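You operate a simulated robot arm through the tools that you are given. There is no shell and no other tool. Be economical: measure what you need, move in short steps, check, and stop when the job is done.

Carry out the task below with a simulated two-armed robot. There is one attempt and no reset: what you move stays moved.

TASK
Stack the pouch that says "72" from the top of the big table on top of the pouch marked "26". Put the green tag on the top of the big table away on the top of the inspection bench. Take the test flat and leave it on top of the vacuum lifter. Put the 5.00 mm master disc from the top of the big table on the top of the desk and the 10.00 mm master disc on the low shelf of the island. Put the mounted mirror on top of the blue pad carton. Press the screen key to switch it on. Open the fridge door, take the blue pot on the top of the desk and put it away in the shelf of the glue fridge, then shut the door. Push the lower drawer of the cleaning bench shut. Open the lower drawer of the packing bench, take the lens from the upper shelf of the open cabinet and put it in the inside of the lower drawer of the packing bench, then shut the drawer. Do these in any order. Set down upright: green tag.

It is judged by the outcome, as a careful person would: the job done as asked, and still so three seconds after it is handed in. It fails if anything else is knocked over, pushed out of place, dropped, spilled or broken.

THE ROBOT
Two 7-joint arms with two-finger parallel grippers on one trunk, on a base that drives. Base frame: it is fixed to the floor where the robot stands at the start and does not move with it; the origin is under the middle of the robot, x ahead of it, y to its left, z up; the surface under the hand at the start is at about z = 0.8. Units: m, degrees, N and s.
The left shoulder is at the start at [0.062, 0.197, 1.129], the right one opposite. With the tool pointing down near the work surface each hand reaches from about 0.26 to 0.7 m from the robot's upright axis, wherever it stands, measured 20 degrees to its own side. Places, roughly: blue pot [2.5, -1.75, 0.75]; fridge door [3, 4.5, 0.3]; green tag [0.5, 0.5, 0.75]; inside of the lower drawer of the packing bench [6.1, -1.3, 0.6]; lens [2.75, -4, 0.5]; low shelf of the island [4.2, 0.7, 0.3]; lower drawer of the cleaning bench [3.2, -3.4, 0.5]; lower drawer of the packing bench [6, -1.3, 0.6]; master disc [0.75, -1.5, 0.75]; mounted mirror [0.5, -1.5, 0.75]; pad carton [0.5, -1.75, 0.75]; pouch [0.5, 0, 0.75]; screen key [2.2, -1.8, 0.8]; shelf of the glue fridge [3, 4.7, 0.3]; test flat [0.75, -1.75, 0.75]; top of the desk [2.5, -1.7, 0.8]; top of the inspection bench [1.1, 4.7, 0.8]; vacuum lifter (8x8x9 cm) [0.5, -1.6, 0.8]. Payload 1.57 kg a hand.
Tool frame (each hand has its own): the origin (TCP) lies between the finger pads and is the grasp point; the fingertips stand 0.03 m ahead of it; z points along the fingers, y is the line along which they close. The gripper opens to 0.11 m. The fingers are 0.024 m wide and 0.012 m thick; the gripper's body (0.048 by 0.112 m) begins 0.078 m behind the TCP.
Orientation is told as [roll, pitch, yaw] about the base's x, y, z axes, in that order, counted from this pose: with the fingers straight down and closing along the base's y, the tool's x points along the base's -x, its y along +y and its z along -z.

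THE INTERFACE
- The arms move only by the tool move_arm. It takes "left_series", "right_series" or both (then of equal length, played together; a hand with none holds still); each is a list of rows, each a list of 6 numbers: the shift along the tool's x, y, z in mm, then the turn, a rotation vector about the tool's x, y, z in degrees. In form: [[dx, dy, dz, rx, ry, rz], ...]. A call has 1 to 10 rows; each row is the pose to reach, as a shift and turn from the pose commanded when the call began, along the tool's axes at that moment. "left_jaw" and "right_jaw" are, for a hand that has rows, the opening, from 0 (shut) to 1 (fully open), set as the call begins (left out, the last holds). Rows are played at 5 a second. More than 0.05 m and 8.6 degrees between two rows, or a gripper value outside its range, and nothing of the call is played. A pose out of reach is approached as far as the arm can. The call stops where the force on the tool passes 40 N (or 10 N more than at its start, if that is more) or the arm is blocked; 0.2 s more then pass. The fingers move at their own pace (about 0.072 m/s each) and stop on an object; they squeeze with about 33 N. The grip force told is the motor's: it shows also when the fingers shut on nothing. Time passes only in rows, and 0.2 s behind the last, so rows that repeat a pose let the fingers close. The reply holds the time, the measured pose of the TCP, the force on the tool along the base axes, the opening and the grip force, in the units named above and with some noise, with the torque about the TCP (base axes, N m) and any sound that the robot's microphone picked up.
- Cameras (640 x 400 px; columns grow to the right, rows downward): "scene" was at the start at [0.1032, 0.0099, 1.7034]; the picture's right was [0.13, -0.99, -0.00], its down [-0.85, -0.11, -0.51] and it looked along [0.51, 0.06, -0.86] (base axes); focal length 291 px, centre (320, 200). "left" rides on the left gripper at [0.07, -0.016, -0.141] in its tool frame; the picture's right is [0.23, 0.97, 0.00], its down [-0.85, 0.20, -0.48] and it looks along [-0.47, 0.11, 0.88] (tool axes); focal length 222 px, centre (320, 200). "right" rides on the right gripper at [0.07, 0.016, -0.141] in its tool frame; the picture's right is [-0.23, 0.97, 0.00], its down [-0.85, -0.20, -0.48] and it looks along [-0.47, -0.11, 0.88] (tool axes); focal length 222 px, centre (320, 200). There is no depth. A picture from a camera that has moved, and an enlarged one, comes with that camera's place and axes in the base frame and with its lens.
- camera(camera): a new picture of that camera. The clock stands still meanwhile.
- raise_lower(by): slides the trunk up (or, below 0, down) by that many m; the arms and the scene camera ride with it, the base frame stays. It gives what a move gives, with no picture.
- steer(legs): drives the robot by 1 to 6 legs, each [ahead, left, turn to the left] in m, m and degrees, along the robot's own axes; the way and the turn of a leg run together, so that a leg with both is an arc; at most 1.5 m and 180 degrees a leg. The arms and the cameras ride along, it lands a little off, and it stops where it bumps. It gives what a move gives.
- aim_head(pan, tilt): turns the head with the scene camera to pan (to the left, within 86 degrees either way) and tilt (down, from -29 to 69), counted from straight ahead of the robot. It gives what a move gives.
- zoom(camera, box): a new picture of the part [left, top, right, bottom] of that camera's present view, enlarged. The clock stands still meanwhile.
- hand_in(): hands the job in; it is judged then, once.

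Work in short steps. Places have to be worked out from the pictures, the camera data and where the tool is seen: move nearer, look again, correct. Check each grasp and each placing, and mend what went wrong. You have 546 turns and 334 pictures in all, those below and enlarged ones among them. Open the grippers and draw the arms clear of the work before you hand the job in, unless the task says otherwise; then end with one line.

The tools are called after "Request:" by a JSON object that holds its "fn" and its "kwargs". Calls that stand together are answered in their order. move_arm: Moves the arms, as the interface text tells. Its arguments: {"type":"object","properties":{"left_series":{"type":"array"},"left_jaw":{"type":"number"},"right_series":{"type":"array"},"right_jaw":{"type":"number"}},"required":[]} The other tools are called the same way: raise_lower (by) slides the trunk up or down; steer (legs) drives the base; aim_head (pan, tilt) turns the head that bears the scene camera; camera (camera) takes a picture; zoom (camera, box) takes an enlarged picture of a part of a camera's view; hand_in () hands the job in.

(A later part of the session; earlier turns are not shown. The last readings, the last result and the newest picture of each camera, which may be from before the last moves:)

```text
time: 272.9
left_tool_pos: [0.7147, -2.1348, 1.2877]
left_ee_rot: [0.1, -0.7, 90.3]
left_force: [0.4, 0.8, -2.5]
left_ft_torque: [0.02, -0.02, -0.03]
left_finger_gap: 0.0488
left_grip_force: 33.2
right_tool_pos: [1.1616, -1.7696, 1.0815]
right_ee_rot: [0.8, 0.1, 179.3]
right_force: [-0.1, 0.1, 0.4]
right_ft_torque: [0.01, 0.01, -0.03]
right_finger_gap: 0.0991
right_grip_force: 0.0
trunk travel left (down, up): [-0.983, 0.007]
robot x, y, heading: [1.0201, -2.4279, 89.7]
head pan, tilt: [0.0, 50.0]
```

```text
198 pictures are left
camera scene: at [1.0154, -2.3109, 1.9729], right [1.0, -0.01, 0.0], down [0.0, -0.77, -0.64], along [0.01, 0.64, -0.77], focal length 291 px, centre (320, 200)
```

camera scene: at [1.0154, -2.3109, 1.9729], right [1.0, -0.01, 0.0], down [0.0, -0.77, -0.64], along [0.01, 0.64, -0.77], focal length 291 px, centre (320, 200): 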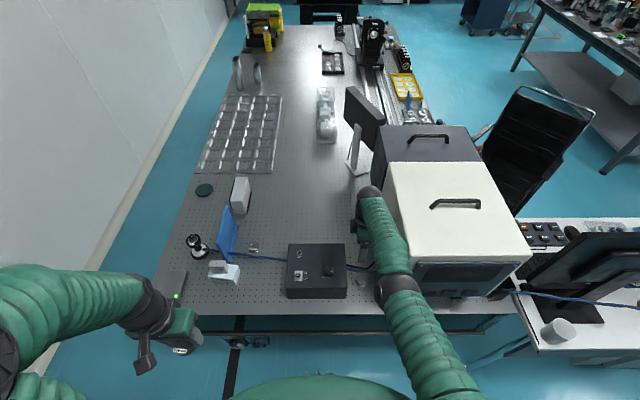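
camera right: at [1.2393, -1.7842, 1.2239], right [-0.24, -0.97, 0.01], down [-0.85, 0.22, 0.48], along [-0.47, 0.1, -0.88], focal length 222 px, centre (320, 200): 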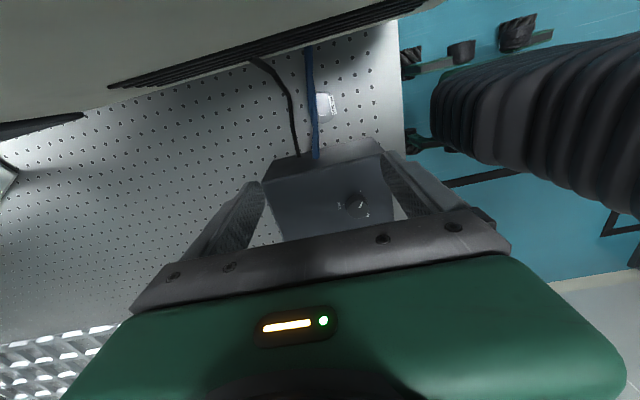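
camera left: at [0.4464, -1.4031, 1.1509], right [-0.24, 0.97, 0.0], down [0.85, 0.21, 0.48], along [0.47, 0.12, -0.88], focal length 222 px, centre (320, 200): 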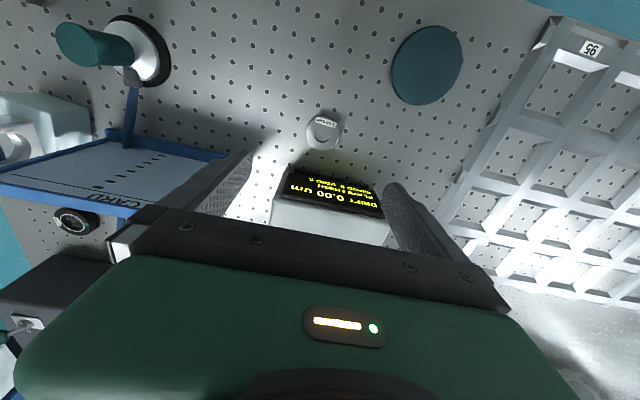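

All things stand in place; the contact was with the large box's side. I also see a small disc near it; zoom to read.

Request:
{"fn": "zoom", "kwargs": {"camera": "right", "box": [290, 75, 370, 135]}}

Request:
{"fn": "zoom", "kwargs": {"camera": "scene", "box": [180, 220, 300, 310]}}

```text
6.67 times, centred on (330, 105) of right
camera zoom: at [1.2312, -1.7844, 1.2251], right [-0.24, -0.97, 0.01], down [-0.85, 0.22, 0.47], along [-0.46, 0.1, -0.88], focal length 1481 px, centre (253, 833)
```

zoom: 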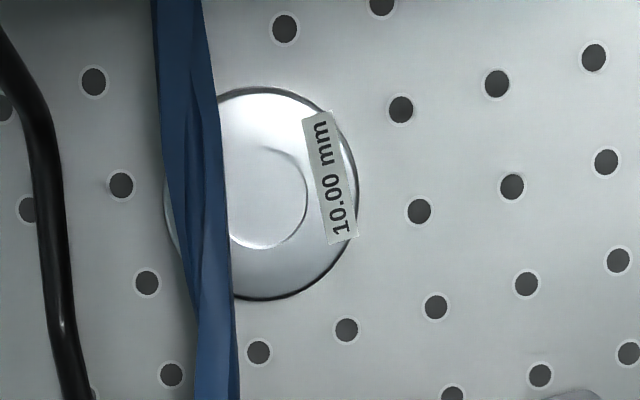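

```text
4.44 times, centred on (240, 265) of scene
camera zoom: at [1.0154, -2.3109, 1.9729], right [1.0, -0.01, 0.0], down [0.0, -0.77, -0.64], along [0.01, 0.64, -0.77], focal length 1293 px, centre (676, -89)
```

zoom: 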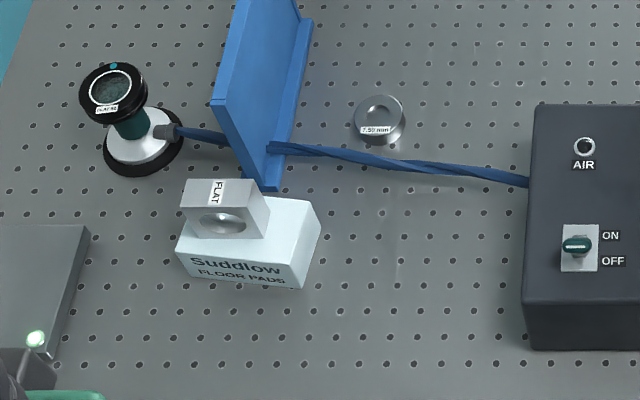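

The 10.00 mm disc is here at about (1.19, -1.78), partly beneath the blue hose. I view it from the scene camera too.

Request:
{"fn": "zoom", "kwargs": {"camera": "scene", "box": [320, 230, 440, 320]}}

```text
4.44 times, centred on (380, 275) of scene
camera zoom: at [1.0154, -2.3109, 1.9729], right [1.0, -0.01, 0.0], down [0.0, -0.77, -0.64], along [0.01, 0.64, -0.77], focal length 1293 px, centre (53, -133)
```

zoom: 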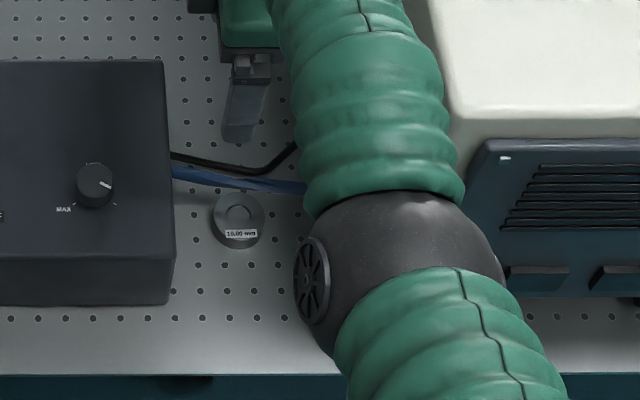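

The hose hangs at z≈0.87 over the disc, so I'll take the disc with a tilted hand from the table's end, under the hose. First I retract the right hand and square its yaw.

Request:
{"fn": "move_arm", "kwargs": {"right_series": [[0, 40, 0, 0, 0, 0], [0, 80, 0, 0, 0, 0], [0, 120, 0, 0, 0, 0], [0, 160, 0, 0, 0, 8], [0, 200, 0, 0, 0, 16], [0, 220, 0, 0, 0, 24], [0, 220, 0, 0, 0, 32], [0, 220, 0, 0, 0, 40], [0, 220, 0, 0, 0, 48], [0, 220, 0, 0, 0, 56]], "right_jaw": 0.65}}

Request:
{"fn": "raise_lower", "kwargs": {"by": -0.15}}

```text
time: 275.1
left_tool_pos: [0.7166, -2.1343, 1.2897]
left_ee_rot: [0.3, -0.7, 90.3]
left_force: [0.6, -0.6, -3.0]
left_ft_torque: [-0.03, -0.02, 0.03]
left_finger_gap: 0.0485
left_grip_force: 32.9
right_tool_pos: [1.1381, -1.7948, 1.0096]
right_ee_rot: [0.5, 0.7, 123.1]
right_force: [-0.6, 0.3, -0.6]
right_ft_torque: [-0.01, -0.02, -0.04]
right_finger_gap: 0.0715
right_grip_force: 0.1
right hand out of reach, approached as far as the arm can: row 1, 2, 3, 4, 5, 6, 7, 8, 9, 10
trunk travel left (down, up): [-0.983, 0.007]
robot x, y, heading: [1.0188, -2.4233, 89.6]
head pan, tilt: [0.0, 50.0]
```

```text
time: 276.1
left_tool_pos: [0.7171, -2.1383, 1.2145]
left_ee_rot: [0.3, -1.0, 90.3]
left_force: [-0.4, -0.3, -2.4]
left_ft_torque: [0.0, -0.01, -0.01]
left_finger_gap: 0.0489
left_grip_force: 33.1
right_tool_pos: [1.1398, -1.7973, 0.9405]
right_ee_rot: [0.5, 0.9, 123.2]
right_force: [-0.1, -0.6, 0.7]
right_ft_torque: [0.03, 0.0, -0.03]
right_finger_gap: 0.0713
right_grip_force: 0.1
trunk travel left (down, up): [-0.908, 0.082]
robot x, y, heading: [1.0189, -2.4246, 89.5]
head pan, tilt: [0.0, 50.0]
stopped: the force on the tool passed its limit at 78 N (the readings are from after the stop); the commanded pose is now the measured one
```

The hand did not follow and the trunk lowered it onto the AIR box. I raise back at once.

Request:
{"fn": "raise_lower", "kwargs": {"by": 0.075}}

Request:
{"fn": "camera", "kwargs": {"camera": "right"}}

Request:
{"fn": "camera", "kwargs": {"camera": "scene"}}

```text
time: 277.2
left_tool_pos: [0.717, -2.1339, 1.2902]
left_ee_rot: [0.2, -0.6, 90.2]
left_force: [-0.5, 0.4, -3.7]
left_ft_torque: [0.04, 0.07, 0.02]
left_finger_gap: 0.0489
left_grip_force: 32.7
right_tool_pos: [1.1384, -1.7933, 1.0143]
right_ee_rot: [0.5, 0.8, 123.2]
right_force: [0.4, -0.4, 0.3]
right_ft_torque: [0.01, -0.02, 0.0]
right_finger_gap: 0.0714
right_grip_force: 0.0
trunk travel left (down, up): [-0.983, 0.007]
robot x, y, heading: [1.0138, -2.4234, 89.5]
head pan, tilt: [0.0, 50.0]
```

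```text
194 pictures are left
camera right: at [1.1632, -1.8588, 1.1573], right [-0.94, -0.34, 0.0], down [-0.3, 0.83, 0.46], along [-0.16, 0.44, -0.89], focal length 222 px, centre (320, 200)
```

right: 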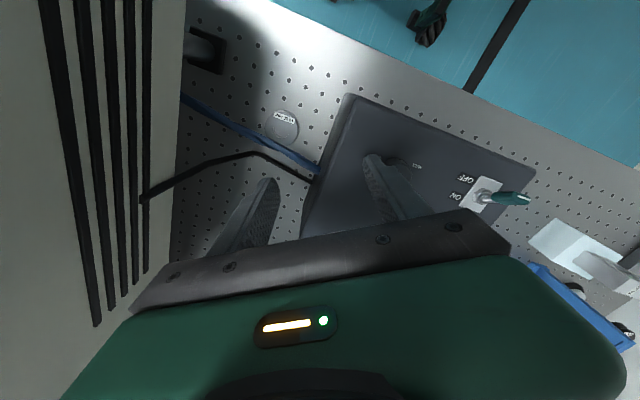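

```text
193 pictures are left
camera scene: at [1.0186, -2.3095, 1.9726], right [1.0, -0.01, 0.0], down [0.0, -0.77, -0.64], along [0.0, 0.64, -0.77], focal length 291 px, centre (320, 200)
```

scene: 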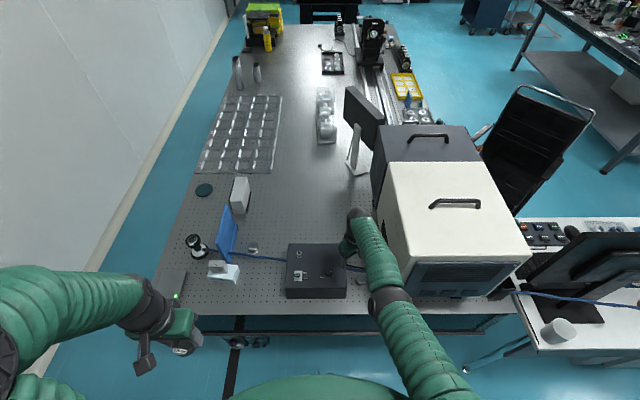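

The arm seems stuck at a joint limit. I test small moves: straight up and back toward the robot.

Request:
{"fn": "move_arm", "kwargs": {"right_series": [[20, 0, -20, 0, 0, 0], [40, 0, -40, 0, 0, 0], [60, 0, -60, 0, 0, 0]]}}

```text
time: 278.0
left_tool_pos: [0.7167, -2.1364, 1.2901]
left_ee_rot: [0.1, -0.7, 90.1]
left_force: [-0.2, -0.7, -2.8]
left_ft_torque: [0.02, 0.0, 0.03]
left_finger_gap: 0.0493
left_grip_force: 32.6
right_tool_pos: [1.1634, -1.7799, 1.0457]
right_ee_rot: [0.5, 0.9, 123.2]
right_force: [-0.3, 0.1, -0.3]
right_ft_torque: [-0.01, 0.02, -0.02]
right_finger_gap: 0.0713
right_grip_force: 0.1
right hand out of reach, approached as far as the arm can: row 1, 2, 3
trunk travel left (down, up): [-0.983, 0.007]
robot x, y, heading: [1.0184, -2.423, 89.6]
head pan, tilt: [0.0, 50.0]
```

Request:
{"fn": "move_arm", "kwargs": {"right_series": [[0, 0, 0, 0, 0, 8], [0, 0, 0, 0, 0, 16], [0, 0, 0, 0, 0, 24], [0, 0, 0, 0, 0, 33]]}}

Request:
{"fn": "move_arm", "kwargs": {"right_series": [[20, 0, 0, 0, 0, 0], [40, 0, 0, 0, 0, 0]]}}

```text
refused: row 4 steps farther than a row can; nothing moved
```

```text
time: 278.6
left_tool_pos: [0.7177, -2.1352, 1.2901]
left_ee_rot: [0.1, -0.8, 90.2]
left_force: [-0.3, -0.5, -2.9]
left_ft_torque: [0.02, -0.02, 0.02]
left_finger_gap: 0.049
left_grip_force: 33.1
right_tool_pos: [1.181, -1.7805, 1.0376]
right_ee_rot: [0.5, 1.0, 123.3]
right_force: [0.1, 0.6, -0.4]
right_ft_torque: [0.03, 0.0, 0.0]
right_finger_gap: 0.0714
right_grip_force: 0.0
right hand out of reach, approached as far as the arm can: row 1, 2
trunk travel left (down, up): [-0.983, 0.007]
robot x, y, heading: [1.018, -2.4243, 89.6]
head pan, tilt: [0.0, 50.0]
```

Request:
{"fn": "move_arm", "kwargs": {"right_series": [[0, 0, 0, 0, 0, 8], [0, 0, 0, 0, 0, 16], [0, 0, 0, 0, 0, 24], [0, 0, 0, 0, 0, 32]]}}

Request:
{"fn": "move_arm", "kwargs": {"right_series": [[20, 0, 0, 0, 0, 0], [40, 0, 0, 0, 0, 0]]}}

```text
time: 279.6
left_tool_pos: [0.718, -2.1361, 1.2894]
left_ee_rot: [0.2, -0.8, 90.2]
left_force: [0.6, 0.4, -1.8]
left_ft_torque: [-0.01, -0.01, 0.01]
left_finger_gap: 0.0492
left_grip_force: 32.8
right_tool_pos: [1.1786, -1.78, 1.0397]
right_ee_rot: [0.1, 0.9, 91.0]
right_force: [-0.9, 0.3, -0.2]
right_ft_torque: [0.01, 0.01, 0.01]
right_finger_gap: 0.0716
right_grip_force: 0.0
trunk travel left (down, up): [-0.983, 0.007]
robot x, y, heading: [1.0204, -2.4224, 89.7]
head pan, tilt: [0.0, 50.0]
```

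```text
time: 280.2
left_tool_pos: [0.7173, -2.1353, 1.289]
left_ee_rot: [0.2, -0.8, 90.2]
left_force: [0.0, 0.4, -1.9]
left_ft_torque: [0.0, 0.0, -0.01]
left_finger_gap: 0.0488
left_grip_force: 33.4
right_tool_pos: [1.1765, -1.7843, 1.0294]
right_ee_rot: [0.0, 1.1, 91.1]
right_force: [0.4, -0.2, -0.5]
right_ft_torque: [0.0, 0.0, 0.01]
right_finger_gap: 0.0717
right_grip_force: 0.1
right hand out of reach, approached as far as the arm can: row 1, 2
trunk travel left (down, up): [-0.983, 0.007]
robot x, y, heading: [1.0128, -2.424, 89.4]
head pan, tilt: [0.0, 50.0]
```

Request:
{"fn": "move_arm", "kwargs": {"right_series": [[0, 0, 0, 0, -8, 0], [0, 0, 0, 0, -16, 0], [0, 0, 0, 0, -24, 0], [0, 0, 0, 0, -32, 0], [0, 0, 0, 0, -40, 0]]}}

```text
time: 281.6
left_tool_pos: [0.7164, -2.1377, 1.2897]
left_ee_rot: [0.3, -0.8, 90.2]
left_force: [-1.0, -0.1, -2.0]
left_ft_torque: [0.01, 0.03, -0.01]
left_finger_gap: 0.0488
left_grip_force: 33.0
right_tool_pos: [1.1613, -1.6393, 1.0348]
right_ee_rot: [0.6, -44.2, 90.7]
right_force: [-0.6, 0.9, -0.1]
right_ft_torque: [-0.01, 0.02, -0.04]
right_finger_gap: 0.0714
right_grip_force: 0.1
right hand out of reach, approached as far as the arm can: row 1, 2, 3, 4, 5
trunk travel left (down, up): [-0.983, 0.007]
robot x, y, heading: [1.0182, -2.4251, 89.9]
head pan, tilt: [0.0, 50.0]
stopped in row 5 (right hand): the arm was blocked; the commanded pose is now the measured one
```

The wrist can't retract: the arm is stretched straight (a singular pose). I rotate the tool the other way while asking for retraction, so that the elbow has to bend.

Request:
{"fn": "move_arm", "kwargs": {"right_series": [[0, 0, -10, 0, 8, 0], [0, 0, -20, 0, 16, 0], [0, 0, -30, 0, 24, 0], [5, 0, -40, 0, 32, 0], [10, 0, -50, 0, 40, 0], [15, 0, -60, 0, 48, 0], [20, 0, -75, 0, 56, 0], [25, 0, -90, 0, 64, 0], [30, 0, -105, 0, 72, 0]]}}

```text
time: 283.6
left_tool_pos: [0.7167, -2.1372, 1.2893]
left_ee_rot: [0.2, -0.8, 90.3]
left_force: [0.3, -0.5, -2.1]
left_ft_torque: [0.04, -0.02, 0.02]
left_finger_gap: 0.0487
left_grip_force: 33.1
right_tool_pos: [1.1507, -1.8729, 1.1447]
right_ee_rot: [0.5, 28.7, 91.5]
right_force: [0.0, 0.5, 0.1]
right_ft_torque: [-0.01, 0.0, 0.01]
right_finger_gap: 0.0713
right_grip_force: 0.0
right hand out of reach, approached as far as the arm can: row 2, 3, 4, 5, 6, 7, 8, 9
trunk travel left (down, up): [-0.983, 0.007]
robot x, y, heading: [1.0153, -2.4224, 89.7]
head pan, tilt: [0.0, 50.0]
```

Request:
{"fn": "move_arm", "kwargs": {"right_series": [[18, 0, 10, 0, 0, 0], [35, 0, 19, 0, 0, 0], [53, 0, 29, 0, 0, 0], [70, 0, 38, 0, 0, 0], [88, 0, 48, 0, 0, 0]]}}

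```text
time: 284.8
left_tool_pos: [0.7168, -2.1385, 1.2898]
left_ee_rot: [0.2, -0.9, 90.2]
left_force: [0.0, -0.8, -3.2]
left_ft_torque: [0.02, -0.01, -0.02]
left_finger_gap: 0.0489
left_grip_force: 33.0
right_tool_pos: [1.153, -1.9673, 1.1451]
right_ee_rot: [0.5, 28.5, 91.5]
right_force: [-0.5, 0.1, -0.3]
right_ft_torque: [0.01, -0.03, -0.01]
right_finger_gap: 0.0714
right_grip_force: 0.0
trunk travel left (down, up): [-0.983, 0.007]
robot x, y, heading: [1.0169, -2.4225, 89.4]
head pan, tilt: [0.0, 50.0]
```

It retracts now. I level the tool again (pitch 0) before lowering the trunk.

Request:
{"fn": "move_arm", "kwargs": {"right_series": [[0, 0, 0, 0, -7, 0], [0, 0, 0, 0, -14, 0], [0, 0, 0, 0, -21, 0], [0, 0, 0, 0, -28, -1]]}}

```text
time: 285.8
left_tool_pos: [0.7167, -2.1379, 1.291]
left_ee_rot: [0.2, -0.9, 90.2]
left_force: [-0.1, 0.4, -2.6]
left_ft_torque: [0.02, -0.02, -0.01]
left_finger_gap: 0.0488
left_grip_force: 32.4
right_tool_pos: [1.1528, -1.9678, 1.1446]
right_ee_rot: [0.6, 0.5, 92.4]
right_force: [0.7, 0.9, 0.1]
right_ft_torque: [0.0, -0.01, 0.01]
right_finger_gap: 0.0716
right_grip_force: 0.0
trunk travel left (down, up): [-0.983, 0.007]
robot x, y, heading: [1.0198, -2.4239, 89.5]
head pan, tilt: [0.0, 50.0]
```

Request:
{"fn": "raise_lower", "kwargs": {"by": -0.2}}

Request:
{"fn": "move_arm", "kwargs": {"right_series": [[0, 0, 0, 0, -8, 0], [0, 0, 0, 0, -16, 0], [0, 0, 0, 0, -24, 0], [0, 0, 0, 0, -32, 0], [0, 0, 0, 0, -40, 0], [0, 0, 0, 0, -48, 0]]}}

Request:
{"fn": "camera", "kwargs": {"camera": "right"}}

Request:
{"fn": "camera", "kwargs": {"camera": "scene"}}

```text
time: 288.0
left_tool_pos: [0.7169, -2.138, 1.0906]
left_ee_rot: [0.2, -0.8, 90.2]
left_force: [0.4, 0.1, -2.8]
left_ft_torque: [0.02, 0.0, 0.01]
left_finger_gap: 0.0487
left_grip_force: 33.1
right_tool_pos: [1.1537, -1.9667, 0.9435]
right_ee_rot: [0.7, 0.6, 92.3]
right_force: [-0.2, 0.6, -0.4]
right_ft_torque: [-0.01, -0.01, -0.02]
right_finger_gap: 0.0715
right_grip_force: 0.0
trunk travel left (down, up): [-0.783, 0.207]
robot x, y, heading: [1.0152, -2.4203, 89.9]
head pan, tilt: [0.0, 50.0]
```

```text
time: 289.4
left_tool_pos: [0.7167, -2.1373, 1.0898]
left_ee_rot: [0.3, -0.8, 90.2]
left_force: [-0.1, -0.3, -2.7]
left_ft_torque: [0.04, -0.02, 0.02]
left_finger_gap: 0.0487
left_grip_force: 33.2
right_tool_pos: [1.1528, -1.9673, 0.9431]
right_ee_rot: [1.0, -47.4, 91.5]
right_force: [1.1, -0.2, -0.1]
right_ft_torque: [-0.02, 0.02, -0.01]
right_finger_gap: 0.0715
right_grip_force: 0.0
trunk travel left (down, up): [-0.783, 0.207]
robot x, y, heading: [1.0187, -2.424, 89.8]
head pan, tilt: [0.0, 50.0]
```

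```text
192 pictures are left
camera right: at [1.1426, -2.119, 0.9896], right [-0.98, 0.11, 0.18], down [0.2, 0.23, 0.95], along [0.07, 0.97, -0.25], focal length 222 px, centre (320, 200)
```

right: 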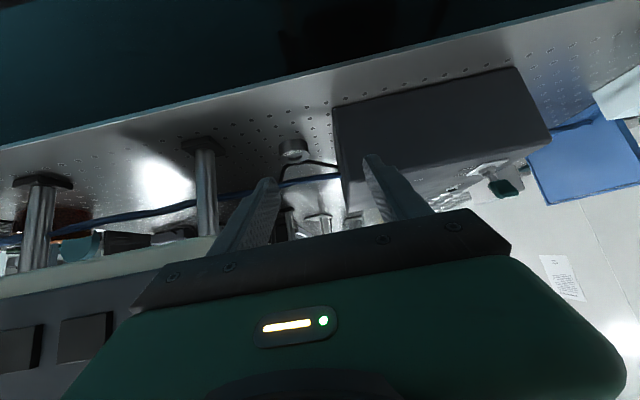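

```text
191 pictures are left
camera scene: at [1.0184, -2.3115, 1.7727], right [1.0, -0.01, 0.0], down [0.0, -0.77, -0.64], along [0.01, 0.64, -0.77], focal length 291 px, centre (320, 200)
```

scene: 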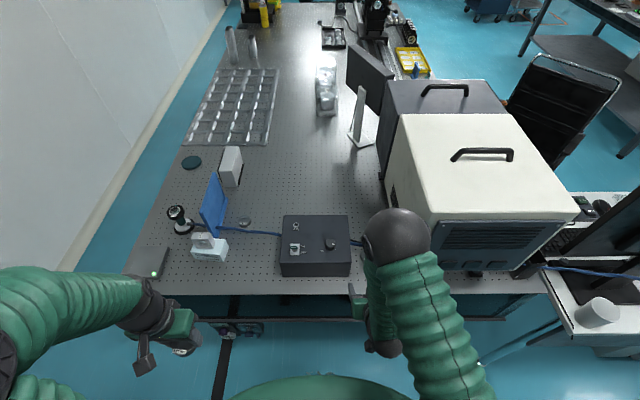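

The disc is seen at (1.197, -1.78) between the AIR box and a post. I advance the tilted hand toward it under the hose, most of the way.

Request:
{"fn": "move_arm", "kwargs": {"right_series": [[-7, -12, 38, 0, 0, 0], [-14, -24, 76, 0, 0, 0], [-21, -36, 114, 0, 0, 0], [-28, -47, 150, 0, 0, 0]]}}

Request:
{"fn": "camera", "kwargs": {"camera": "right"}}

Request:
{"fn": "zoom", "kwargs": {"camera": "scene", "box": [320, 220, 420, 300]}}

```text
time: 290.4
left_tool_pos: [0.7179, -2.1362, 1.0901]
left_ee_rot: [0.4, -0.9, 90.3]
left_force: [-0.2, -0.3, -3.0]
left_ft_torque: [0.01, -0.05, 0.01]
left_finger_gap: 0.0488
left_grip_force: 33.0
right_tool_pos: [1.1979, -1.8341, 0.8642]
right_ee_rot: [1.1, -47.3, 91.5]
right_force: [0.0, -0.6, -0.3]
right_ft_torque: [-0.01, 0.01, -0.02]
right_finger_gap: 0.0714
right_grip_force: 0.1
trunk travel left (down, up): [-0.783, 0.207]
robot x, y, heading: [1.0172, -2.4243, 89.6]
head pan, tilt: [0.0, 50.0]
```

```text
190 pictures are left
camera right: at [1.1873, -1.9862, 0.9082], right [-0.98, 0.12, 0.18], down [0.2, 0.24, 0.95], along [0.07, 0.96, -0.25], focal length 222 px, centre (320, 200)
```

right: 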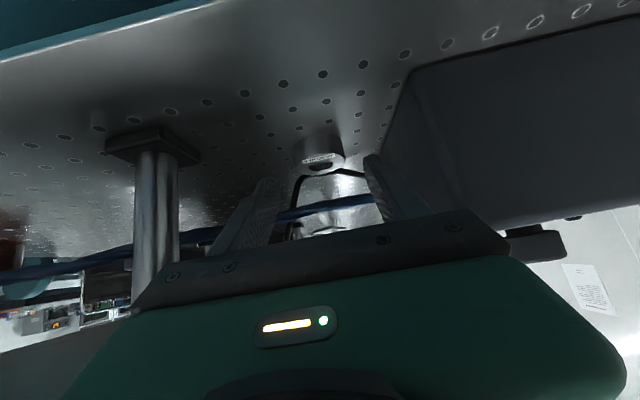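

```text
5.00 times, centred on (370, 260) of scene
camera zoom: at [1.0201, -2.3103, 1.7727], right [1.0, -0.01, 0.0], down [-0.01, -0.77, -0.64], along [0.0, 0.64, -0.77], focal length 1454 px, centre (70, -100)
```

zoom: 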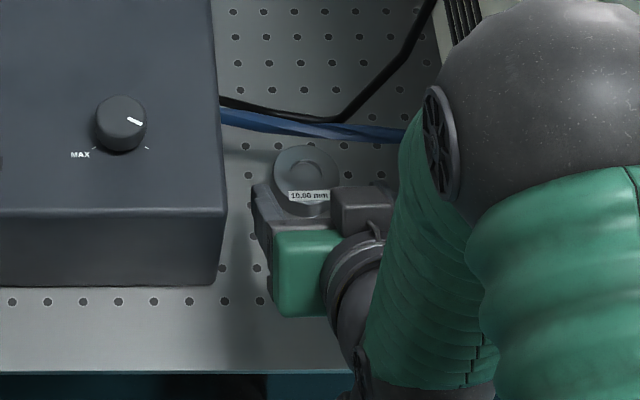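

Disc is between the fingers. I advance the rest and close.

Request:
{"fn": "move_arm", "kwargs": {"right_series": [[-3, 0, 27, 0, 0, 0], [-6, 0, 45, 0, 0, 0], [-6, 0, 54, 0, 0, 0]]}}

Request:
{"fn": "zoom", "kwargs": {"camera": "right", "box": [200, 80, 440, 260]}}

```text
time: 291.2
left_tool_pos: [0.7178, -2.137, 1.0909]
left_ee_rot: [0.2, -0.8, 90.1]
left_force: [0.1, -0.5, -1.9]
left_ft_torque: [0.01, 0.01, -0.02]
left_finger_gap: 0.0486
left_grip_force: 32.6
right_tool_pos: [1.1942, -1.7924, 0.8321]
right_ee_rot: [1.0, -47.3, 91.5]
right_force: [0.7, -0.2, -0.3]
right_ft_torque: [-0.01, 0.02, 0.0]
right_finger_gap: 0.0713
right_grip_force: 0.0
trunk travel left (down, up): [-0.783, 0.207]
robot x, y, heading: [1.0202, -2.4252, 89.5]
head pan, tilt: [0.0, 50.0]
```

```text
2.22 times, centred on (320, 170) of right
camera zoom: at [1.1841, -1.9445, 0.8766], right [-0.98, 0.11, 0.18], down [0.2, 0.24, 0.95], along [0.07, 0.97, -0.25], focal length 494 px, centre (320, 267)
```

zoom: 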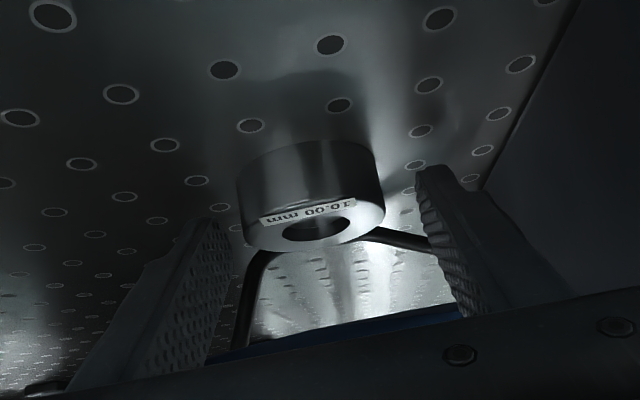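

Request:
{"fn": "move_arm", "kwargs": {"right_series": [[-5, 0, 6, 0, 0, 0], [-5, 0, 6, 0, 0, 0]]}}

Request:
{"fn": "move_arm", "kwargs": {"right_series": [[0, 0, 0, 0, 0, 0], [0, 0, 0, 0, 0, 0], [0, 0, 0, 0, 0, 0], [0, 0, 0, 0, 0, 0]], "right_jaw": 0}}

Request:
{"fn": "zoom", "kwargs": {"camera": "right", "box": [200, 80, 440, 260]}}

```text
time: 291.8
left_tool_pos: [0.7184, -2.1361, 1.0902]
left_ee_rot: [0.3, -0.7, 90.2]
left_force: [-0.5, 0.1, -2.5]
left_ft_torque: [0.02, -0.03, -0.01]
left_finger_gap: 0.0483
left_grip_force: 32.8
right_tool_pos: [1.1932, -1.7843, 0.83]
right_ee_rot: [1.1, -47.5, 91.5]
right_force: [-0.7, 0.1, -0.2]
right_ft_torque: [0.03, -0.01, -0.03]
right_finger_gap: 0.0715
right_grip_force: 0.1
trunk travel left (down, up): [-0.783, 0.207]
robot x, y, heading: [1.0196, -2.423, 89.4]
head pan, tilt: [0.0, 50.0]
```

```text
time: 292.8
left_tool_pos: [0.7168, -2.1376, 1.0908]
left_ee_rot: [0.2, -0.8, 90.2]
left_force: [0.0, 0.0, -2.2]
left_ft_torque: [0.02, -0.01, 0.0]
left_finger_gap: 0.0488
left_grip_force: 33.0
right_tool_pos: [1.1937, -1.7848, 0.832]
right_ee_rot: [1.0, -47.4, 91.5]
right_force: [-0.5, -0.2, 1.9]
right_ft_torque: [0.01, -0.07, 0.01]
right_finger_gap: 0.0491
right_grip_force: 33.0
trunk travel left (down, up): [-0.783, 0.207]
robot x, y, heading: [1.0164, -2.4251, 89.8]
head pan, tilt: [0.0, 50.0]
```

```text
2.22 times, centred on (320, 170) of right
camera zoom: at [1.1827, -1.9368, 0.8763], right [-0.98, 0.11, 0.18], down [0.2, 0.23, 0.95], along [0.07, 0.97, -0.25], focal length 494 px, centre (320, 267)
```

zoom: 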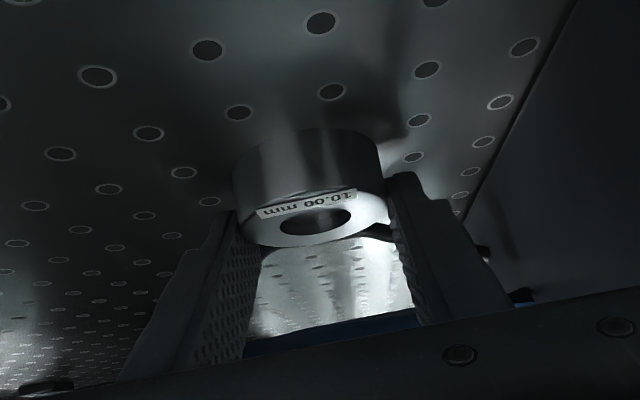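

Gripped on its diameter. I lift 10 mm, pull back out from under the hose, then raise.

Request:
{"fn": "move_arm", "kwargs": {"right_series": [[-7, 0, -7, 0, 0, 0], [17, 0, -33, 0, 0, 0], [41, 0, -59, 0, 0, 0], [65, 0, -85, 0, 0, 0], [88, 0, -110, 0, 0, 0], [65, 0, -137, 0, 0, 0], [35, 0, -165, 0, 0, 0]]}}

Request:
{"fn": "camera", "kwargs": {"camera": "right"}}

Request:
{"fn": "camera", "kwargs": {"camera": "scene"}}

```text
time: 294.4
left_tool_pos: [0.7161, -2.1378, 1.0894]
left_ee_rot: [0.2, -0.9, 90.2]
left_force: [-0.6, -0.1, -2.4]
left_ft_torque: [0.04, 0.01, -0.01]
left_finger_gap: 0.0487
left_grip_force: 33.2
right_tool_pos: [1.2008, -1.9343, 0.9173]
right_ee_rot: [1.0, -47.5, 91.6]
right_force: [0.4, -0.7, -1.7]
right_ft_torque: [0.0, -0.01, -0.02]
right_finger_gap: 0.0492
right_grip_force: 33.0
trunk travel left (down, up): [-0.783, 0.207]
robot x, y, heading: [1.0173, -2.4245, 89.6]
head pan, tilt: [0.0, 50.0]
```

```text
186 pictures are left
camera right: at [1.1902, -2.0871, 0.9622], right [-0.98, 0.11, 0.18], down [0.2, 0.24, 0.95], along [0.07, 0.97, -0.25], focal length 222 px, centre (320, 200)
```

right: 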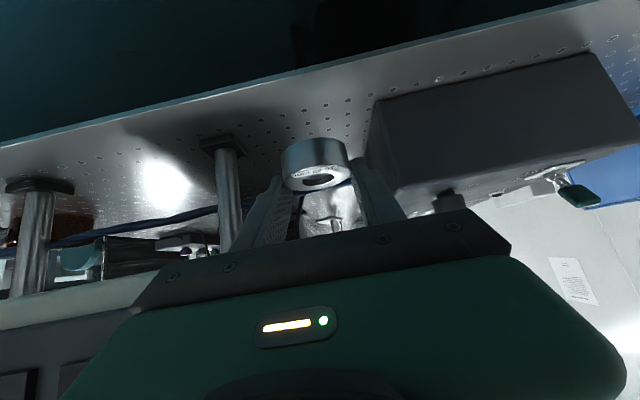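

```text
185 pictures are left
camera scene: at [1.019, -2.3133, 1.7727], right [1.0, -0.01, 0.0], down [0.0, -0.77, -0.64], along [0.0, 0.64, -0.77], focal length 291 px, centre (320, 200)
```

scene: 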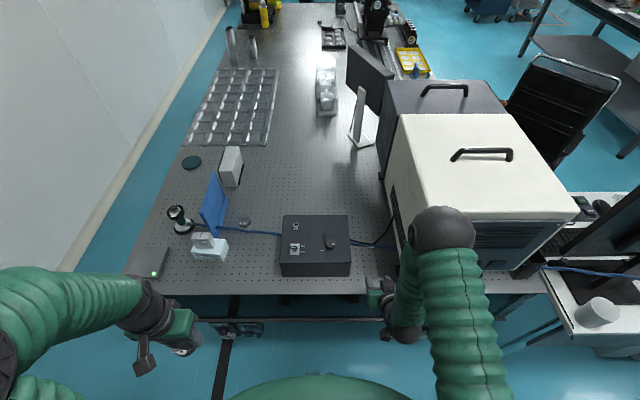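

Both discs are held. I back away from the table and drive right to face the desk's near side.

Request:
{"fn": "steer", "kwargs": {"legs": [[-0.27, 0, 0], [0, -1.25, 0]]}}

Request:
{"fn": "aim_head", "kwargs": {"pan": 0, "tilt": 38}}

Request:
{"fn": "camera", "kwargs": {"camera": "scene"}}

```text
time: 302.3
left_tool_pos: [1.9813, -2.4154, 1.0897]
left_ee_rot: [0.2, -0.7, 90.1]
left_force: [-0.1, 0.5, -2.4]
left_ft_torque: [0.02, -0.01, 0.01]
left_finger_gap: 0.0486
left_grip_force: 32.7
right_tool_pos: [2.4664, -2.2156, 0.917]
right_ee_rot: [0.9, -47.3, 91.3]
right_force: [0.2, 0.0, -1.9]
right_ft_torque: [0.01, -0.02, 0.04]
right_finger_gap: 0.0489
right_grip_force: 33.2
trunk travel left (down, up): [-0.783, 0.207]
robot x, y, heading: [2.2846, -2.7058, 89.4]
head pan, tilt: [0.0, 50.0]
```

```text
time: 303.0
left_tool_pos: [1.983, -2.4161, 1.0915]
left_ee_rot: [0.3, -0.9, 89.9]
left_force: [-0.4, -0.4, -3.1]
left_ft_torque: [0.02, 0.01, 0.01]
left_finger_gap: 0.0484
left_grip_force: 32.7
right_tool_pos: [2.4671, -2.2165, 0.9168]
right_ee_rot: [0.9, -47.5, 91.2]
right_force: [-0.2, -0.6, -2.6]
right_ft_torque: [-0.02, 0.02, -0.01]
right_finger_gap: 0.049
right_grip_force: 33.7
trunk travel left (down, up): [-0.783, 0.207]
robot x, y, heading: [2.2815, -2.7045, 89.2]
head pan, tilt: [0.0, 38.0]
```

```text
184 pictures are left
camera scene: at [2.2841, -2.5831, 1.7898], right [1.0, -0.01, 0.0], down [-0.01, -0.62, -0.79], along [0.01, 0.79, -0.62], focal length 291 px, centre (320, 200)
```

scene: 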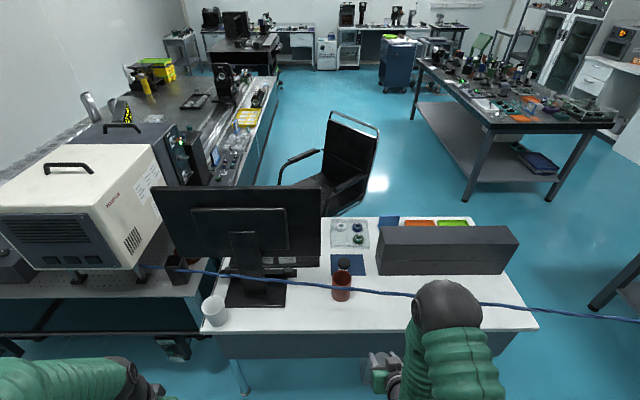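

A blue line crosses the view above the desk; before moving arms there I check where it runs.

Request:
{"fn": "aim_head", "kwargs": {"pan": -50, "tilt": 15}}

Request:
{"fn": "camera", "kwargs": {"camera": "scene"}}

```text
time: 304.2
left_tool_pos: [1.9839, -2.4165, 1.0905]
left_ee_rot: [0.2, -0.9, 89.9]
left_force: [0.2, -0.7, -2.4]
left_ft_torque: [0.0, 0.02, -0.01]
left_finger_gap: 0.0486
left_grip_force: 32.7
right_tool_pos: [2.4684, -2.2157, 0.9176]
right_ee_rot: [0.9, -47.4, 91.3]
right_force: [0.4, 0.6, -1.8]
right_ft_torque: [-0.06, 0.03, 0.01]
right_finger_gap: 0.0489
right_grip_force: 33.2
trunk travel left (down, up): [-0.783, 0.207]
robot x, y, heading: [2.284, -2.7061, 89.3]
head pan, tilt: [-50.0, 15.0]
```

```text
183 pictures are left
camera scene: at [2.3559, -2.6102, 1.8265], right [0.63, -0.77, 0.0], down [-0.2, -0.17, -0.97], along [0.75, 0.61, -0.26], focal length 291 px, centre (320, 200)
```

scene: 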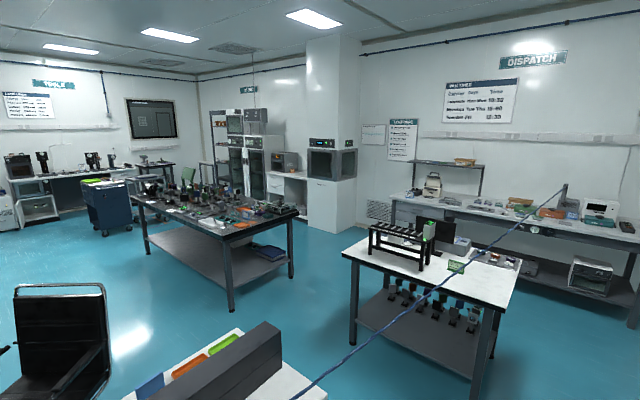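

The line is a hose from the big white box to a post on the packing bench, running ~0.9 m high over the desk's south edge; it divides the room. So from here I'll do the south-side jobs and later go north around. First I raise the right hand well above hose height.

Request:
{"fn": "move_arm", "kwargs": {"right_series": [[-19, 0, -29, 0, 0, 0], [-38, 0, -58, 0, 0, 0], [-57, 0, -87, 0, 0, 0], [-76, 0, -116, 0, 0, 0], [-95, 0, -145, 0, 0, 0], [-113, 0, -172, 0, 0, 0]]}}

Request:
{"fn": "aim_head", "kwargs": {"pan": 0, "tilt": 48}}

Request:
{"fn": "steer", "kwargs": {"legs": [[0.15, 0.05, 0.5]]}}

Request:
{"fn": "camera", "kwargs": {"camera": "scene"}}

```text
time: 305.6
left_tool_pos: [1.9836, -2.4192, 1.0908]
left_ee_rot: [0.2, -0.9, 89.8]
left_force: [-0.6, 0.0, -2.6]
left_ft_torque: [0.07, 0.05, 0.0]
left_finger_gap: 0.0485
left_grip_force: 33.4
right_tool_pos: [2.4762, -2.2238, 1.1173]
right_ee_rot: [1.0, -47.5, 91.1]
right_force: [0.5, 0.2, -1.8]
right_ft_torque: [-0.01, -0.02, 0.02]
right_finger_gap: 0.049
right_grip_force: 32.5
right hand out of reach, approached as far as the arm can: row 4, 5, 6
trunk travel left (down, up): [-0.783, 0.207]
robot x, y, heading: [2.282, -2.7033, 89.3]
head pan, tilt: [-50.0, 15.0]
```

```text
time: 306.8
left_tool_pos: [1.9844, -2.4179, 1.0898]
left_ee_rot: [0.1, -1.0, 89.9]
left_force: [0.1, 0.6, -1.8]
left_ft_torque: [-0.02, -0.06, -0.02]
left_finger_gap: 0.0487
left_grip_force: 33.0
right_tool_pos: [2.4758, -2.2229, 1.1159]
right_ee_rot: [1.0, -47.3, 91.3]
right_force: [-0.1, 0.3, -2.1]
right_ft_torque: [-0.01, -0.03, -0.02]
right_finger_gap: 0.049
right_grip_force: 33.0
trunk travel left (down, up): [-0.783, 0.207]
robot x, y, heading: [2.2834, -2.7086, 89.3]
head pan, tilt: [0.0, 48.0]
```

```text
time: 308.1
left_tool_pos: [1.9397, -2.2781, 1.0921]
left_ee_rot: [0.7, -1.0, 90.5]
left_force: [0.6, 0.2, -1.9]
left_ft_torque: [-0.01, 0.02, 0.0]
left_finger_gap: 0.0487
left_grip_force: 32.7
right_tool_pos: [2.429, -2.076, 1.1165]
right_ee_rot: [1.4, -47.5, 91.5]
right_force: [1.1, 0.9, -2.3]
right_ft_torque: [-0.03, 0.04, 0.05]
right_finger_gap: 0.0487
right_grip_force: 32.5
trunk travel left (down, up): [-0.783, 0.207]
robot x, y, heading: [2.2372, -2.5597, 89.9]
head pan, tilt: [0.0, 48.0]
```

```text
182 pictures are left
camera scene: at [2.247, -2.4507, 1.7758], right [1.0, 0.0, -0.01], down [0.0, -0.74, -0.67], along [0.0, 0.67, -0.74], focal length 291 px, centre (320, 200)
```

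scene: 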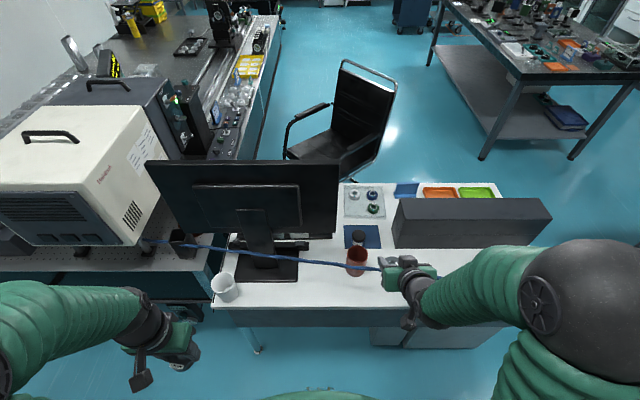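

Request:
{"fn": "zoom", "kwargs": {"camera": "scene", "box": [200, 170, 420, 320]}}

```text
2.67 times, centred on (310, 245) of scene
camera zoom: at [2.247, -2.4507, 1.7758], right [1.0, 0.0, -0.01], down [0.0, -0.74, -0.67], along [0.0, 0.67, -0.74], focal length 776 px, centre (347, 80)
```

zoom: 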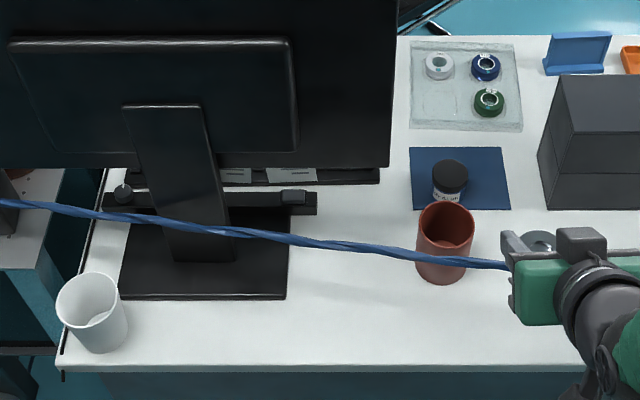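

Free spot on the desk's near edge: about (2.25, -2.00), south of the hose (y≈-1.945). I bring the left hand with the 5.00 mm disc over it and shift the right hand outward.

Request:
{"fn": "move_arm", "kwargs": {"left_series": [[-28, -31, 0, 0, 0, 0], [-56, -62, 0, 0, 0, 0], [-83, -93, 0, 0, 0, 0], [-111, -124, 0, 0, 0, 0], [-139, -155, 0, 0, 0, 0], [-167, -186, 0, 0, 0, 0], [-195, -217, 0, 0, 0, 0], [-222, -248, 0, 0, 0, 0], [-250, -279, 0, 0, 0, 0], [-276, -308, 10, 0, 0, 0]], "right_series": [[0, -10, 0, 0, 0, 0], [0, -20, 0, 0, 0, 0], [0, -30, 0, 0, 0, 0], [0, -40, 0, 0, 0, 0], [0, -50, 0, 0, 0, 0], [0, -60, 0, 0, 0, 0], [0, -70, 0, 0, 0, 0], [0, -80, 0, 0, 0, 0], [0, -80, 0, 0, 0, 0], [0, -80, 0, 0, 0, 0]]}}

Request:
{"fn": "camera", "kwargs": {"camera": "left"}}

Request:
{"fn": "camera", "kwargs": {"camera": "scene"}}

```text
time: 310.4
left_tool_pos: [2.2383, -1.9908, 1.0798]
left_ee_rot: [0.4, -0.5, 90.7]
left_force: [0.9, -0.1, -2.7]
left_ft_torque: [0.04, 0.0, 0.01]
left_finger_gap: 0.0488
left_grip_force: 33.3
right_tool_pos: [2.505, -2.0665, 1.1145]
right_ee_rot: [1.2, -47.2, 91.8]
right_force: [-0.8, 0.9, -1.4]
right_ft_torque: [-0.01, 0.0, 0.0]
right_finger_gap: 0.049
right_grip_force: 32.9
trunk travel left (down, up): [-0.783, 0.207]
robot x, y, heading: [2.2337, -2.5602, 90.0]
head pan, tilt: [0.0, 48.0]
```

```text
180 pictures are left
camera left: at [2.2567, -2.0646, 1.2195], right [-0.97, -0.24, 0.0], down [-0.21, 0.85, 0.49], along [-0.12, 0.48, -0.87], focal length 222 px, centre (320, 200)
```

left: 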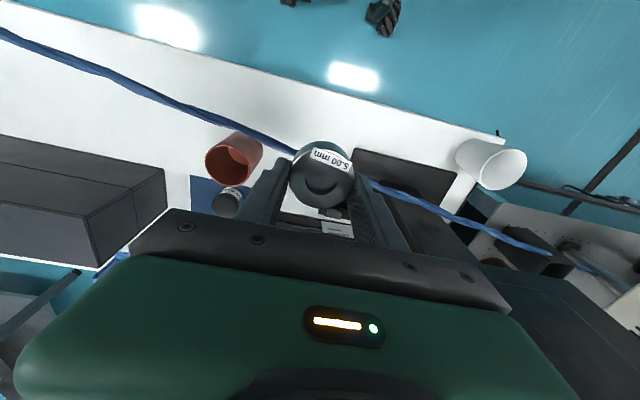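

```text
179 pictures are left
camera scene: at [2.2388, -2.4411, 1.7752], right [1.0, 0.0, 0.0], down [0.0, -0.75, -0.67], along [0.0, 0.67, -0.75], focal length 291 px, centre (320, 200)
```

scene: 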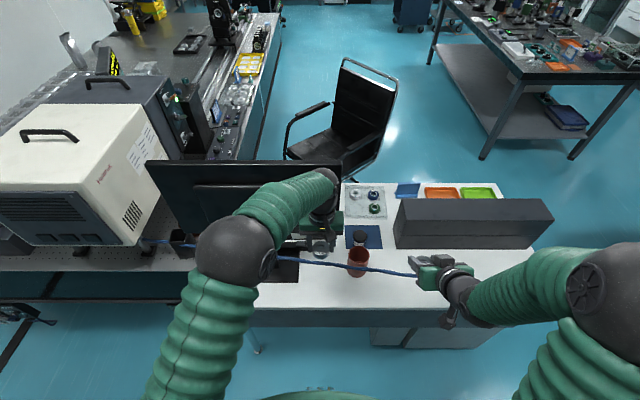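

Hose is ~5 cm north of the hand's line. I shift 9 mm south and descend.

Request:
{"fn": "move_arm", "kwargs": {"left_series": [[9, 0, 20, 0, 0, 0], [9, 0, 65, 0, 0, 0], [9, 0, 110, 0, 0, 0], [9, 0, 155, 0, 0, 0], [9, 0, 195, 0, 0, 0]]}}

Request:
{"fn": "camera", "kwargs": {"camera": "left"}}

```text
time: 311.6
left_tool_pos: [2.2414, -2.001, 0.8855]
left_ee_rot: [0.4, -0.8, 90.6]
left_force: [-1.0, 0.9, -2.0]
left_ft_torque: [0.0, -0.02, -0.01]
left_finger_gap: 0.0485
left_grip_force: 32.8
right_tool_pos: [2.5043, -2.068, 1.1144]
right_ee_rot: [1.1, -47.3, 91.7]
right_force: [1.1, 0.0, -2.4]
right_ft_torque: [-0.04, 0.0, 0.0]
right_finger_gap: 0.0492
right_grip_force: 33.1
trunk travel left (down, up): [-0.783, 0.207]
robot x, y, heading: [2.2345, -2.5568, 89.8]
head pan, tilt: [0.0, 48.0]
```

```text
178 pictures are left
camera left: at [2.2589, -2.0742, 1.0241], right [-0.97, -0.24, 0.0], down [-0.21, 0.85, 0.49], along [-0.12, 0.48, -0.87], focal length 222 px, centre (320, 200)
```

left: 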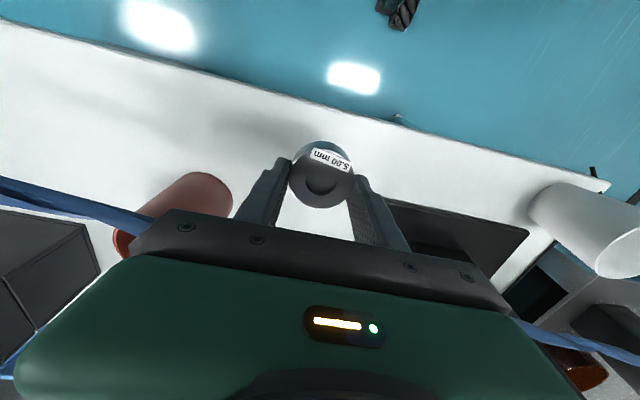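

Request:
{"fn": "move_arm", "kwargs": {"left_series": [[0, 0, 25, 0, 0, 0], [0, 0, 45, 0, 0, 0], [0, 0, 55, 0, 0, 0], [0, 0, 62, 0, 0, 0], [0, 0, 67, 0, 0, 0], [0, 0, 72, 0, 0, 0]]}}

```text
time: 312.9
left_tool_pos: [2.2372, -2.0004, 0.8156]
left_ee_rot: [0.2, -0.7, 90.6]
left_force: [-0.1, -0.1, -1.8]
left_ft_torque: [0.01, 0.0, 0.02]
left_finger_gap: 0.0485
left_grip_force: 32.9
right_tool_pos: [2.5037, -2.0693, 1.115]
right_ee_rot: [1.1, -47.3, 91.8]
right_force: [-0.9, 0.2, -2.1]
right_ft_torque: [0.0, -0.01, 0.02]
right_finger_gap: 0.0489
right_grip_force: 33.1
trunk travel left (down, up): [-0.783, 0.207]
robot x, y, heading: [2.2378, -2.5563, 90.0]
head pan, tilt: [0.0, 48.0]
```

Request:
{"fn": "move_arm", "kwargs": {"left_series": [[0, 0, 5, 0, 0, 0], [0, 0, 10, 0, 0, 0], [0, 0, 15, 0, 0, 0], [0, 0, 20, 0, 0, 0], [0, 0, 25, 0, 0, 0]]}}

Request:
{"fn": "zoom", "kwargs": {"camera": "left", "box": [200, 80, 460, 260]}}

```text
time: 314.1
left_tool_pos: [2.2372, -1.9987, 0.7909]
left_ee_rot: [0.3, -1.0, 90.6]
left_force: [-0.1, 0.8, 1.1]
left_ft_torque: [0.01, -0.04, 0.02]
left_finger_gap: 0.0487
left_grip_force: 32.8
right_tool_pos: [2.5055, -2.0694, 1.1151]
right_ee_rot: [1.1, -47.3, 91.8]
right_force: [0.0, -0.2, -1.2]
right_ft_torque: [0.01, -0.01, 0.0]
right_finger_gap: 0.0492
right_grip_force: 33.3
trunk travel left (down, up): [-0.783, 0.207]
robot x, y, heading: [2.2365, -2.5575, 90.1]
head pan, tilt: [0.0, 48.0]
```

```text
2.22 times, centred on (330, 170) of left
camera zoom: at [2.2554, -2.0724, 0.93], right [-0.97, -0.24, 0.0], down [-0.21, 0.84, 0.49], along [-0.12, 0.48, -0.87], focal length 494 px, centre (298, 267)
```

zoom: 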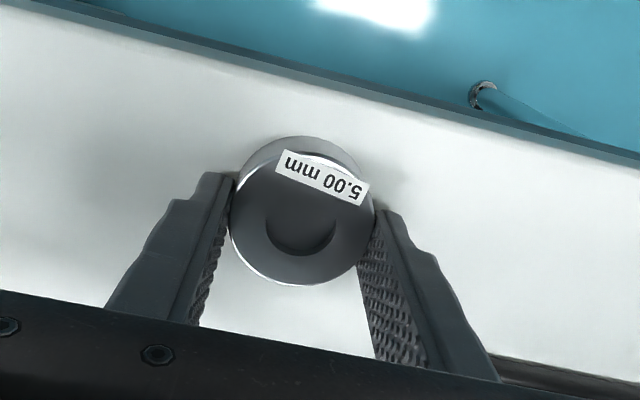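

Request:
{"fn": "move_arm", "kwargs": {"left_series": [[0, 0, 2, 0, 0, 0], [0, 0, 2, 0, 0, 0]]}}

Request:
{"fn": "move_arm", "kwargs": {"left_series": [[0, 0, 0, 0, 0, 0], [0, 0, 0, 0, 0, 0], [0, 0, 0, 0, 0, 0]], "left_jaw": 0.75}}

Request:
{"fn": "move_arm", "kwargs": {"left_series": [[0, 0, -45, 0, 0, 0], [0, 0, -90, 0, 0, 0], [0, 0, -135, 0, 0, 0], [0, 0, -180, 0, 0, 0], [0, 0, -225, 0, 0, 0], [0, 0, -270, 0, 0, 0]]}}

Request:
{"fn": "zoom", "kwargs": {"camera": "left", "box": [200, 40, 460, 220]}}

```text
time: 314.8
left_tool_pos: [2.2372, -1.9992, 0.7904]
left_ee_rot: [0.2, -1.2, 90.5]
left_force: [-0.7, 4.9, 18.7]
left_ft_torque: [-0.41, -0.08, 0.07]
left_finger_gap: 0.049
left_grip_force: 32.5
right_tool_pos: [2.5054, -2.0713, 1.117]
right_ee_rot: [1.0, -47.4, 91.8]
right_force: [-1.0, 0.2, -2.6]
right_ft_torque: [-0.03, 0.0, 0.0]
right_finger_gap: 0.049
right_grip_force: 32.6
trunk travel left (down, up): [-0.783, 0.207]
robot x, y, heading: [2.2331, -2.5581, 89.6]
head pan, tilt: [0.0, 48.0]
```

```text
time: 315.6
left_tool_pos: [2.2411, -2.0008, 0.7898]
left_ee_rot: [0.4, -1.1, 90.6]
left_force: [-6.7, 4.6, 21.2]
left_ft_torque: [-0.07, -0.7, -0.09]
left_finger_gap: 0.0767
left_grip_force: 0.2
right_tool_pos: [2.5096, -2.0715, 1.1151]
right_ee_rot: [1.4, -47.6, 91.6]
right_force: [0.4, 0.0, -2.9]
right_ft_torque: [0.02, 0.0, 0.01]
right_finger_gap: 0.0488
right_grip_force: 33.0
trunk travel left (down, up): [-0.783, 0.207]
robot x, y, heading: [2.2352, -2.5585, 89.8]
head pan, tilt: [0.0, 48.0]
```

```text
time: 316.9
left_tool_pos: [2.2379, -2.0094, 1.06]
left_ee_rot: [0.3, -1.0, 90.6]
left_force: [0.3, 0.0, -0.1]
left_ft_torque: [0.01, 0.0, 0.02]
left_finger_gap: 0.0824
left_grip_force: 0.1
right_tool_pos: [2.5036, -2.0718, 1.1176]
right_ee_rot: [1.0, -47.3, 91.9]
right_force: [0.9, -0.3, -1.4]
right_ft_torque: [0.01, 0.04, 0.0]
right_finger_gap: 0.049
right_grip_force: 33.1
trunk travel left (down, up): [-0.783, 0.207]
robot x, y, heading: [2.2328, -2.5606, 90.2]
head pan, tilt: [0.0, 48.0]
```

```text
2.22 times, centred on (330, 130) of left
camera zoom: at [2.2549, -2.0814, 1.1989], right [-0.97, -0.24, 0.0], down [-0.21, 0.85, 0.49], along [-0.12, 0.48, -0.87], focal length 494 px, centre (298, 356)
```

zoom: 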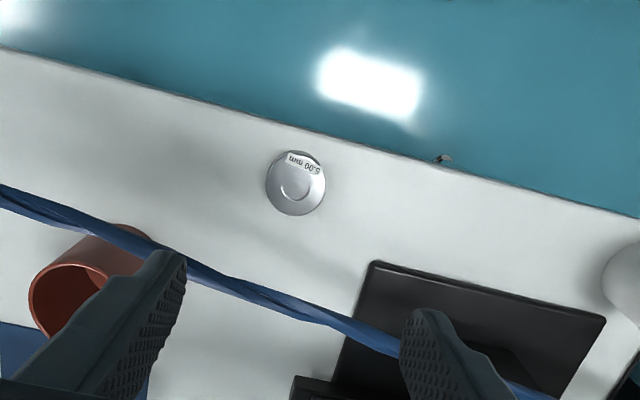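

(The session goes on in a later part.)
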